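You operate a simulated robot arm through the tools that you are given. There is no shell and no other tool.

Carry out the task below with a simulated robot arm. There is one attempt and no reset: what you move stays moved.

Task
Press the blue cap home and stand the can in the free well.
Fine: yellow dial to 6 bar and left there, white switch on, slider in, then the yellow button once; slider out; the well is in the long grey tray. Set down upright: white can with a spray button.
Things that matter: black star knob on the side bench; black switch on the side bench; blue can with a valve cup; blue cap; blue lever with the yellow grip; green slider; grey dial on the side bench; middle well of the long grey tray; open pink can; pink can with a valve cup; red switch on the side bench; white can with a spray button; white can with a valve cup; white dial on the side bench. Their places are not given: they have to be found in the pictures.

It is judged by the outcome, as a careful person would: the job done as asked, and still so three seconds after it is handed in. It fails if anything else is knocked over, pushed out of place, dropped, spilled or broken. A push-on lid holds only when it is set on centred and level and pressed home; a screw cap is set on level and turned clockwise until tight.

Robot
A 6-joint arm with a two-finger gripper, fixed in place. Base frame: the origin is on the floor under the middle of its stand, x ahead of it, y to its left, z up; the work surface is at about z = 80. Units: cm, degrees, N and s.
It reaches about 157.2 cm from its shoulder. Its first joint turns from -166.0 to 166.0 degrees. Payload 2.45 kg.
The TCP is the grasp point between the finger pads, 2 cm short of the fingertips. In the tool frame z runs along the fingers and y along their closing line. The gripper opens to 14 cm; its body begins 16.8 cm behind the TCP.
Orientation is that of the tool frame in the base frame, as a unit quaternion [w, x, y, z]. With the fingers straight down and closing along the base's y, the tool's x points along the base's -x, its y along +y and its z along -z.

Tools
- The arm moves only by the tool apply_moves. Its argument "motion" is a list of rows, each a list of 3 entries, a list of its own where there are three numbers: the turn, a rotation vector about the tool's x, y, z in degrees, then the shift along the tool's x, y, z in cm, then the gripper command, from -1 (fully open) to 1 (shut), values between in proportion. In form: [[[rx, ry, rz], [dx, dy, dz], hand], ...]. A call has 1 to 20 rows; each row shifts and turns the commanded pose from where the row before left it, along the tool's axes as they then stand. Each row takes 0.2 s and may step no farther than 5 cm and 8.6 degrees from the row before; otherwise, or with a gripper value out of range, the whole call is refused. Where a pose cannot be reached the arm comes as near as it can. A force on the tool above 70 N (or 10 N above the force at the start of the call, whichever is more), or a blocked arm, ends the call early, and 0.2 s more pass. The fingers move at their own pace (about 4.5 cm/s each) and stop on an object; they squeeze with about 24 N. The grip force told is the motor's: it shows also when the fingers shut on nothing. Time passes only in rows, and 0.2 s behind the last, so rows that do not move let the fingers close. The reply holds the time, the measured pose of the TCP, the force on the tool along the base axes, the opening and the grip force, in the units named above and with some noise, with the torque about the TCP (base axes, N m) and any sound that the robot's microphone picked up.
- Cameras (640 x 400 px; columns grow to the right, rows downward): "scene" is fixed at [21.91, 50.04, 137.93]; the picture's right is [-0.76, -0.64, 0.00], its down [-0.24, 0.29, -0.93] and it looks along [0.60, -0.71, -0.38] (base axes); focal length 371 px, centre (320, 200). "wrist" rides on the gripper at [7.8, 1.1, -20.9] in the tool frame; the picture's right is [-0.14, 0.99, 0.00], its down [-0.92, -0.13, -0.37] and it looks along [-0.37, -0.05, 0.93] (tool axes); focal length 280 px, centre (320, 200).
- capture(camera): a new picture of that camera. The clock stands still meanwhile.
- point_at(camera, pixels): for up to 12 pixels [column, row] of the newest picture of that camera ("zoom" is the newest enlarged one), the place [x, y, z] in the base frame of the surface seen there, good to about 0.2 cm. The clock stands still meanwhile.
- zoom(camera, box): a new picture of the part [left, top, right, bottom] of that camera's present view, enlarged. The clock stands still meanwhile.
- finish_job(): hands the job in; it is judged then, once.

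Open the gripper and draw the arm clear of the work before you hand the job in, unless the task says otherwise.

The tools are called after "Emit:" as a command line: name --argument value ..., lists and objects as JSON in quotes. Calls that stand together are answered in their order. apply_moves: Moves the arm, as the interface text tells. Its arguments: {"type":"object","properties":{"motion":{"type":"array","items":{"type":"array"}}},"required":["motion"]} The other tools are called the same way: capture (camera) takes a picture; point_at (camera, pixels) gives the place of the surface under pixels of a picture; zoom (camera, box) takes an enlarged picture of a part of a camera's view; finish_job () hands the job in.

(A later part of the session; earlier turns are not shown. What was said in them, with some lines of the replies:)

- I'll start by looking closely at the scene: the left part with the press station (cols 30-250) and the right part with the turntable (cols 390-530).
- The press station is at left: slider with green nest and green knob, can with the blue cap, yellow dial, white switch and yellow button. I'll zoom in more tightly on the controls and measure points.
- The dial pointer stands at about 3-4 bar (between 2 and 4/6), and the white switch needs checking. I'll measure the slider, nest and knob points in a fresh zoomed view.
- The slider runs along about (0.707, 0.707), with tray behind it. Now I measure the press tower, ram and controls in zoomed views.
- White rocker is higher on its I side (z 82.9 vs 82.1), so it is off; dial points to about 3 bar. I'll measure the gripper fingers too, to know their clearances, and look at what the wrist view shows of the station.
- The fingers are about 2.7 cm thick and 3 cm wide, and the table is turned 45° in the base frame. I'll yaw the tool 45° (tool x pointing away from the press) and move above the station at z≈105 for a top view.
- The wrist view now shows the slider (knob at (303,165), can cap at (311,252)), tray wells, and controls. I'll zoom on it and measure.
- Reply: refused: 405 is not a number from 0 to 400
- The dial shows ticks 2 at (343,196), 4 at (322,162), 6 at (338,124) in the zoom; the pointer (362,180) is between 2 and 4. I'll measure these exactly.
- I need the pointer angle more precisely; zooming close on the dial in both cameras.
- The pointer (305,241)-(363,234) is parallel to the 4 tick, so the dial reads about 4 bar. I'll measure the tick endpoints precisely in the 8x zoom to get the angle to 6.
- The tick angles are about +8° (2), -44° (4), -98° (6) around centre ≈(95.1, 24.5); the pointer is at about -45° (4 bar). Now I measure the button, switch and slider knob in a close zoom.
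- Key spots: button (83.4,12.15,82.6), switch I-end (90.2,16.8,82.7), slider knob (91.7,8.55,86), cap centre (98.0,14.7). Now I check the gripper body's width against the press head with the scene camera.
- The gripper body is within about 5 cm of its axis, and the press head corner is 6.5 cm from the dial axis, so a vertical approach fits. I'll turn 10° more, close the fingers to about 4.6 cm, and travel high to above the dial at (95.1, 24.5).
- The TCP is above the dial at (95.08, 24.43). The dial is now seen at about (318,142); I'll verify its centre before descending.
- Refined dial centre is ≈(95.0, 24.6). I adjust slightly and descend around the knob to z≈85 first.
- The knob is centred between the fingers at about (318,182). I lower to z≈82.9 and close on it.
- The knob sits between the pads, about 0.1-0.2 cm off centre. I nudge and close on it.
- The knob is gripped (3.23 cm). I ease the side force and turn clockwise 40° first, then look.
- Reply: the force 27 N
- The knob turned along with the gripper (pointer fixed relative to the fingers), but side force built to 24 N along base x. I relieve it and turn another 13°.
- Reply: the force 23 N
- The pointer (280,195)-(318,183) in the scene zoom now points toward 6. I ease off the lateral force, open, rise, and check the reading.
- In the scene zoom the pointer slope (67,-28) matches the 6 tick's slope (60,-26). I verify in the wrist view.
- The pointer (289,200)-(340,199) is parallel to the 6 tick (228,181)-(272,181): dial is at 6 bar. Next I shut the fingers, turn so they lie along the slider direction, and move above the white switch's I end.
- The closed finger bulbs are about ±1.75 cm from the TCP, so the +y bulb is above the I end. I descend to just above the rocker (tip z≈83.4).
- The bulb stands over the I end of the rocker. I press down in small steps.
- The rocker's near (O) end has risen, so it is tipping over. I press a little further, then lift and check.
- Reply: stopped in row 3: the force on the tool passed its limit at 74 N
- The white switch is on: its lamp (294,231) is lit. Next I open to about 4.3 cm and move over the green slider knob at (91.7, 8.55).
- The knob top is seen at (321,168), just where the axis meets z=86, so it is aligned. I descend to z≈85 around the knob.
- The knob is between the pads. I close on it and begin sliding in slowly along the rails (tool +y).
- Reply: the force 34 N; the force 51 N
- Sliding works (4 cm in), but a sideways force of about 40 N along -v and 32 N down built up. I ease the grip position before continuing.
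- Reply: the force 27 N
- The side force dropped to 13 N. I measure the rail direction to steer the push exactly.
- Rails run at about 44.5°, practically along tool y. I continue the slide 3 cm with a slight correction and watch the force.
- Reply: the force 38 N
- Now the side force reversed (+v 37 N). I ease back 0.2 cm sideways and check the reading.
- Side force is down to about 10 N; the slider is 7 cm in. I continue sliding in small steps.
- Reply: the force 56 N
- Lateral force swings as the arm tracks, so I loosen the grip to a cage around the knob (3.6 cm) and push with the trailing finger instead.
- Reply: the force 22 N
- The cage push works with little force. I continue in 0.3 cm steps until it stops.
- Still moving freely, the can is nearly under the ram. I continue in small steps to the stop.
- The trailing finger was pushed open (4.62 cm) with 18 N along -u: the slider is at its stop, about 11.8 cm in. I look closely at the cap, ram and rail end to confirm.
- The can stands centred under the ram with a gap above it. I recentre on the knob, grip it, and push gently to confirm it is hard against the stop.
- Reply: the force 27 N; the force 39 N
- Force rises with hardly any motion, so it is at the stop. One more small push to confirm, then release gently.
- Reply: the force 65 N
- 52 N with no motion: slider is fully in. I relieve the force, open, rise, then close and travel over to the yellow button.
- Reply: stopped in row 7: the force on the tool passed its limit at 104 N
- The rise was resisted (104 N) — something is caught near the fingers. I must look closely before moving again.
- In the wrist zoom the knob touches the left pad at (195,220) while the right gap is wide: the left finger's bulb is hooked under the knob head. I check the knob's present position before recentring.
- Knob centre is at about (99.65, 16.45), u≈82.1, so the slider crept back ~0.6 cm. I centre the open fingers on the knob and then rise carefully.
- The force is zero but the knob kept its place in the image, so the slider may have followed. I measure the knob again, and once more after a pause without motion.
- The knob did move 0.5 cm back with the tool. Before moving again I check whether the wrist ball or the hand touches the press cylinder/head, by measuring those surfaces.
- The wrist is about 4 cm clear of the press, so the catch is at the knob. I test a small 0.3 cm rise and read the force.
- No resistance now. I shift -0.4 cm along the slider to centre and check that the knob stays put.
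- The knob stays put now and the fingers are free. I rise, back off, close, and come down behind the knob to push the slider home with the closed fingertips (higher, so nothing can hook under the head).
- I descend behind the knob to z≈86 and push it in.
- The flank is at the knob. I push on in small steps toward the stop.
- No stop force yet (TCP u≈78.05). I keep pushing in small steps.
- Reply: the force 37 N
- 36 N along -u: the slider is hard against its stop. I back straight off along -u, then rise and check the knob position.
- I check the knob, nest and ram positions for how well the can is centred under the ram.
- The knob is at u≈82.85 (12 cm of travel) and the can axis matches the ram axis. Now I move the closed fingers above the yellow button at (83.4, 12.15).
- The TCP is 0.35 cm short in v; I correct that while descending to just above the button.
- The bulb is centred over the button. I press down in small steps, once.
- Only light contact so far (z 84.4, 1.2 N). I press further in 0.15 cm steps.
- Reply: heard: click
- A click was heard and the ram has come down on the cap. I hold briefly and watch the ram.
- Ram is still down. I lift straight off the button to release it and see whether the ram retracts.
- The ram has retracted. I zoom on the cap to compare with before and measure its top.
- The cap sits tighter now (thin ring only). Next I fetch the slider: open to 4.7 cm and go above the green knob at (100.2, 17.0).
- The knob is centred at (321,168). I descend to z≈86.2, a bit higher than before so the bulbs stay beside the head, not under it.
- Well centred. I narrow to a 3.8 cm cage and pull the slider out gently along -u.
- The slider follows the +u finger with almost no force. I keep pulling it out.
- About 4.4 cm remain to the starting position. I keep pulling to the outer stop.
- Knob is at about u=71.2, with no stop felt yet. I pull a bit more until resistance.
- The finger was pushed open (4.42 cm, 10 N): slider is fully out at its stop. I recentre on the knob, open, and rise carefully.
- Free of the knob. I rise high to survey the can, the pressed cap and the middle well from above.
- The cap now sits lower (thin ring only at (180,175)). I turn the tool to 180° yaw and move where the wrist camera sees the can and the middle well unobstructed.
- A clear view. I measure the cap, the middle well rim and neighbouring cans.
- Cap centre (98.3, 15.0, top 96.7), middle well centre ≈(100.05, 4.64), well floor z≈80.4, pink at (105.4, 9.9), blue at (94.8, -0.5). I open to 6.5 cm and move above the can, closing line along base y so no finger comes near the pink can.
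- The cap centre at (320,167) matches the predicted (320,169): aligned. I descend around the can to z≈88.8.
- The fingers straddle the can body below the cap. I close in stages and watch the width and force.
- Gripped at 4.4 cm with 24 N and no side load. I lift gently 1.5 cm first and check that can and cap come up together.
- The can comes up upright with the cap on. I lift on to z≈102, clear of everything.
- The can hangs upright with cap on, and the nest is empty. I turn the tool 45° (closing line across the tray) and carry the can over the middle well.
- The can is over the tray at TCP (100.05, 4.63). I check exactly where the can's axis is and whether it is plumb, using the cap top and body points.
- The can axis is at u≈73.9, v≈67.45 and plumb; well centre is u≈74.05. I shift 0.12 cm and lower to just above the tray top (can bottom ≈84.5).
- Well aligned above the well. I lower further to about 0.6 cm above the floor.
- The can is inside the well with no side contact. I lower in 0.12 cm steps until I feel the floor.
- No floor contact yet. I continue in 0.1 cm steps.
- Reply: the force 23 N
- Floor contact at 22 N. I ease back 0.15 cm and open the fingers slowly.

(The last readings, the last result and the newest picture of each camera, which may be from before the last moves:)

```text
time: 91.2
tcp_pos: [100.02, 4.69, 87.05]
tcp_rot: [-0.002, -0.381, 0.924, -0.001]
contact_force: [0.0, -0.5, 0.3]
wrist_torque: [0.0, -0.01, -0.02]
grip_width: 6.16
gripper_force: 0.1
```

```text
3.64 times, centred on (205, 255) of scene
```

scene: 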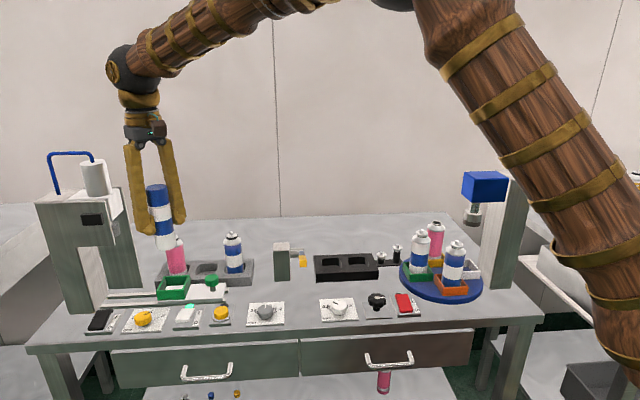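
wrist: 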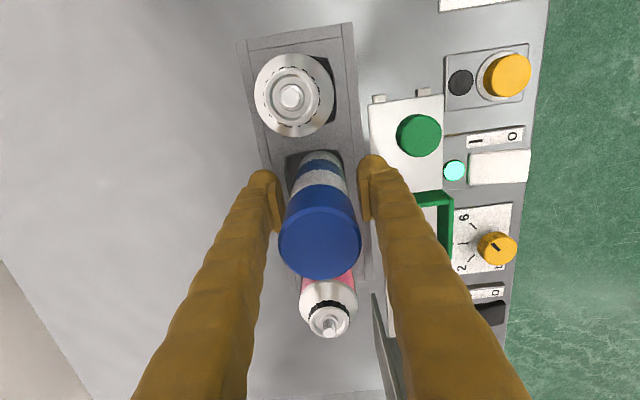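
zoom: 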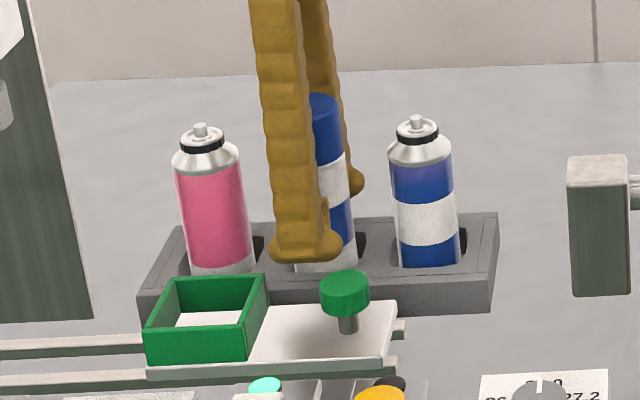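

The can stands in the middle well, fingers are clear on both sides (6.16 cm). I rise straight up carefully.

Emit:
apply_moves --motion '[[[0, 0, 0], [0, 0, -0.8], 0.12], [[0, 0, 0], [0, 0, -1.5], 0.12], [[0, 0, 0], [0, 0, -2.5], 0.12], [[0, 0, 0], [0, 0, -3.0], 0.12], [[0, 0, 0], [0, 0, -4.0], 0.12], [[0, 0, 0], [0, 0, -4.0], 0.12], [[0, 0, 0], [0, 0, -4.0], 0.12], [[0, 0, 0], [0, 0, 0], 0.12]]'

Emit:
capture --camera "wrist"

Emit:
capture --camera "scene"

Emit:
zoom --camera "scene" --box '[130, 200, 270, 330]'

```text
time: 93.0
tcp_pos: [100.13, 4.7, 106.64]
tcp_rot: [-0.001, -0.382, 0.924, 0.0]
contact_force: [0.5, -0.1, 1.0]
wrist_torque: [0.0, -0.02, 0.03]
grip_width: 6.19
gripper_force: 0.0
```

```text
taken
```

wrist: 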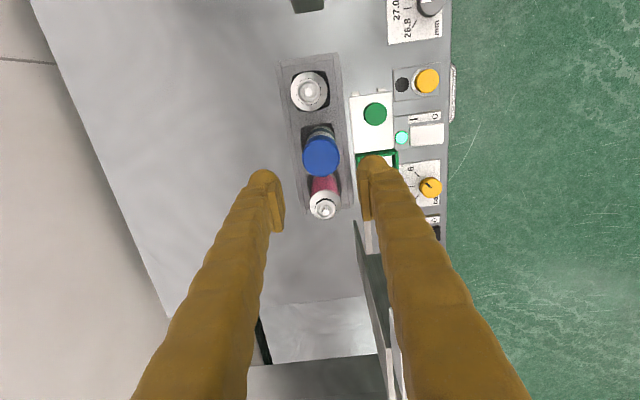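

```text
taken
```

scene: 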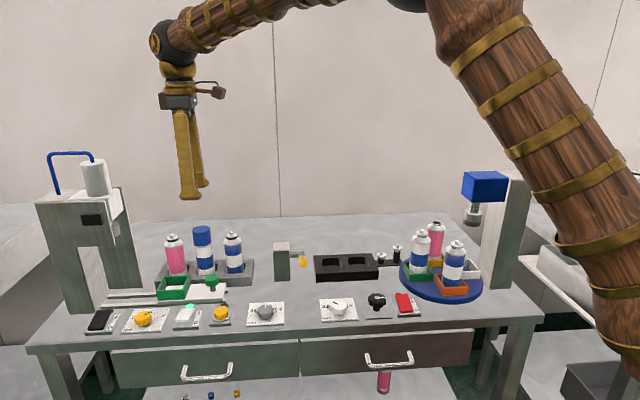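

```text
3.08 times, centred on (200, 265) of scene
```

zoom: 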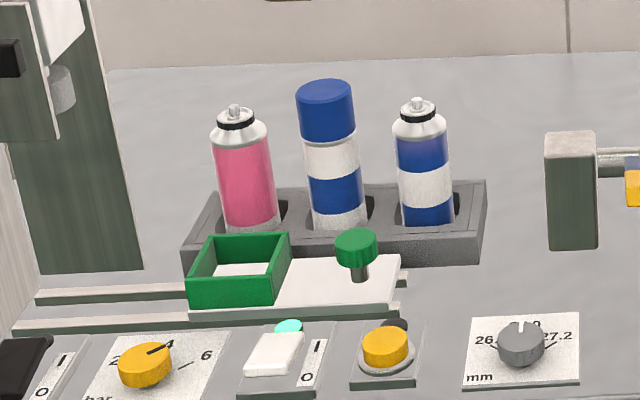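

The can stands upright in the middle well. I verify the cap's level, the can position, and the dial reading before withdrawing.

Emit:
zoom --camera "wrist" --box '[270, 60, 390, 220]'

Emit:
point_at --camera "zoom" --pixels '[[298, 237], [258, 237], [338, 237], [298, 200], [298, 275], [268, 78], [300, 370], [275, 265], [325, 265]]'

Emit:
zoom --camera "scene" --box '[120, 300, 170, 335]'

Emit:
zoom --camera "scene" --box '[180, 215, 260, 285]'

```text
2.50 times, centred on (330, 140) of wrist
```

zoom: 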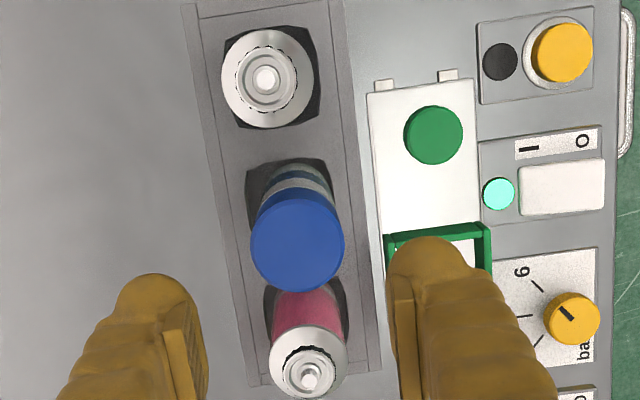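

```text
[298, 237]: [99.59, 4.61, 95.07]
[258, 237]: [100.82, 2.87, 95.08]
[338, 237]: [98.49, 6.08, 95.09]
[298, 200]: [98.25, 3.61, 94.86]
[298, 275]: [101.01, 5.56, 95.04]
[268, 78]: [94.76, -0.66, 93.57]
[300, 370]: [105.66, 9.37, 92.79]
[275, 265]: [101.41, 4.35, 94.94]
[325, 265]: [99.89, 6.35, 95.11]
```

```text
11.43 times, centred on (145, 318) of scene
```

zoom: 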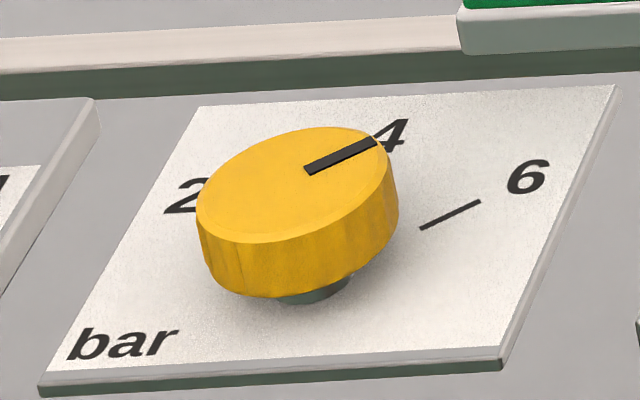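

```text
5.71 times, centred on (220, 250) of scene
```

zoom: 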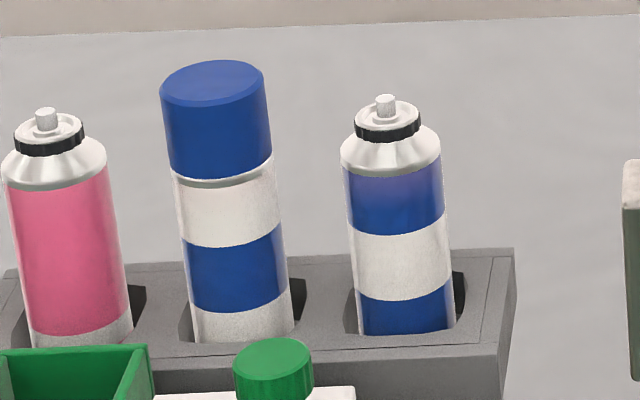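

Cap top is level (94.9–95.1 all round), the can is upright, dial at 6, switch lamp lit, slider out. I raise the arm, withdraw to the starting area, and open the gripper.

Emit:
apply_moves --motion '[[[0, 0, 0], [0, 0, -4], 0.12], [[0, 0, 0], [0, 0, -4], 0.12], [[0, 0, 0], [0, 0, -4], 0.12], [[0, 0, 0], [3.65, 1.55, 0], 0.12], [[0, 0, 0], [3.65, 1.55, 0], 0.0], [[0, 0, 0], [3.65, 1.55, 0], -0.5], [[0, 0, 0], [3.65, 1.55, 0], -1], [[0, 0, 0], [3.65, 1.55, 0], -1], [[0, 0, 0], [3.65, 1.55, 0], -1], [[0, 0, 0], [3.65, 1.55, 0], -1], [[0, 0, 0], [3.65, 1.55, 0], -1], [[0, 0, 0], [0, 0, 0], -1], [[0, 0, 0], [0, 0, 0], -1], [[0, 0, 0], [0, 0, 0], -1]]'

Emit:
capture --camera "scene"

Emit:
zoom --camera "scene" --box '[60, 200, 270, 340]'

Emit:
zoom --camera "scene" --box '[250, 160, 540, 340]'

```text
time: 96.0
tcp_pos: [70.81, -6.98, 118.8]
tcp_rot: [-0.002, -0.381, 0.925, 0.0]
contact_force: [0.4, -0.4, -0.3]
wrist_torque: [0.0, -0.01, 0.03]
grip_width: 13.97
gripper_force: 0.0
```

```text
taken
```

scene: 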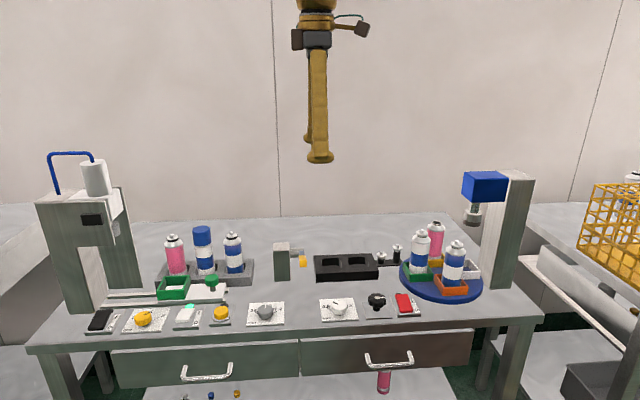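

```text
2.86 times, centred on (165, 270) of scene
```

zoom: 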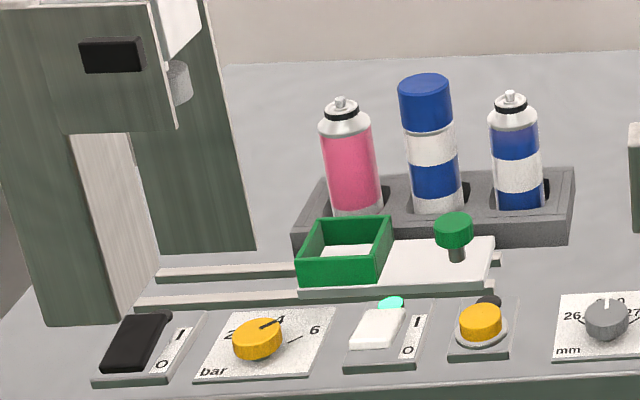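

```text
2.21 times, centred on (395, 250) of scene
```

zoom: 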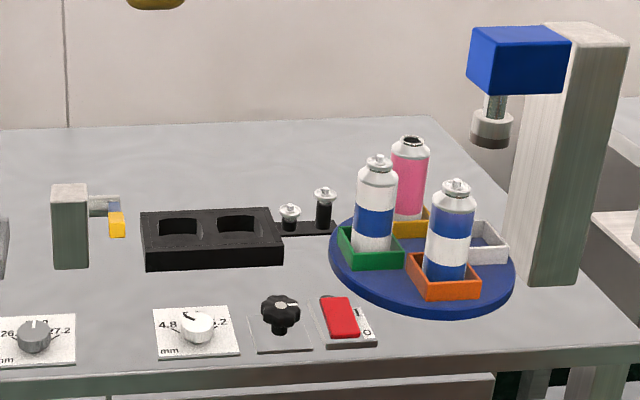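

Everything is in place: can with the pressed cap upright in the middle well, dial at 6 bar, white switch on, slider out, the rest of the bench unchanged, and the arm clear with the gripper open. I hand the job in.

Emit:
finish_job

```text
The job is handed in.
```

I pressed the blue cap home and stood the white can upright in the middle well of the long grey tray, then handed the job in. The judging result hasn't come back.

- **Settings:** I turned the yellow dial from 4 to 6 bar and left it there. The white switch is on and its lamp is lit.
- **Pressing:** I pushed the slider fully in until it stopped and pressed the yellow button once. The ram came down and went back up. I then pulled the slider fully out.
- **Cap:** It dropped about 0.2–0.3 cm and its top is level all round. I couldn't test how tightly it holds beyond that.
- **Can:** It rests on the well floor, between the pink and blue cans, which were not touched.

Two moves hit the force limit. Pressing the white switch peaked at 74 N. While I was first letting go of the slider knob, a fingertip caught under its head and the pull reached 104 N. The slider crept back about 1 cm, so I pushed it fully in again before pressing the button.

I saw no damage in the final pictures, and the rest of the bench looks unchanged. The arm is clear of the work with the gripper open.
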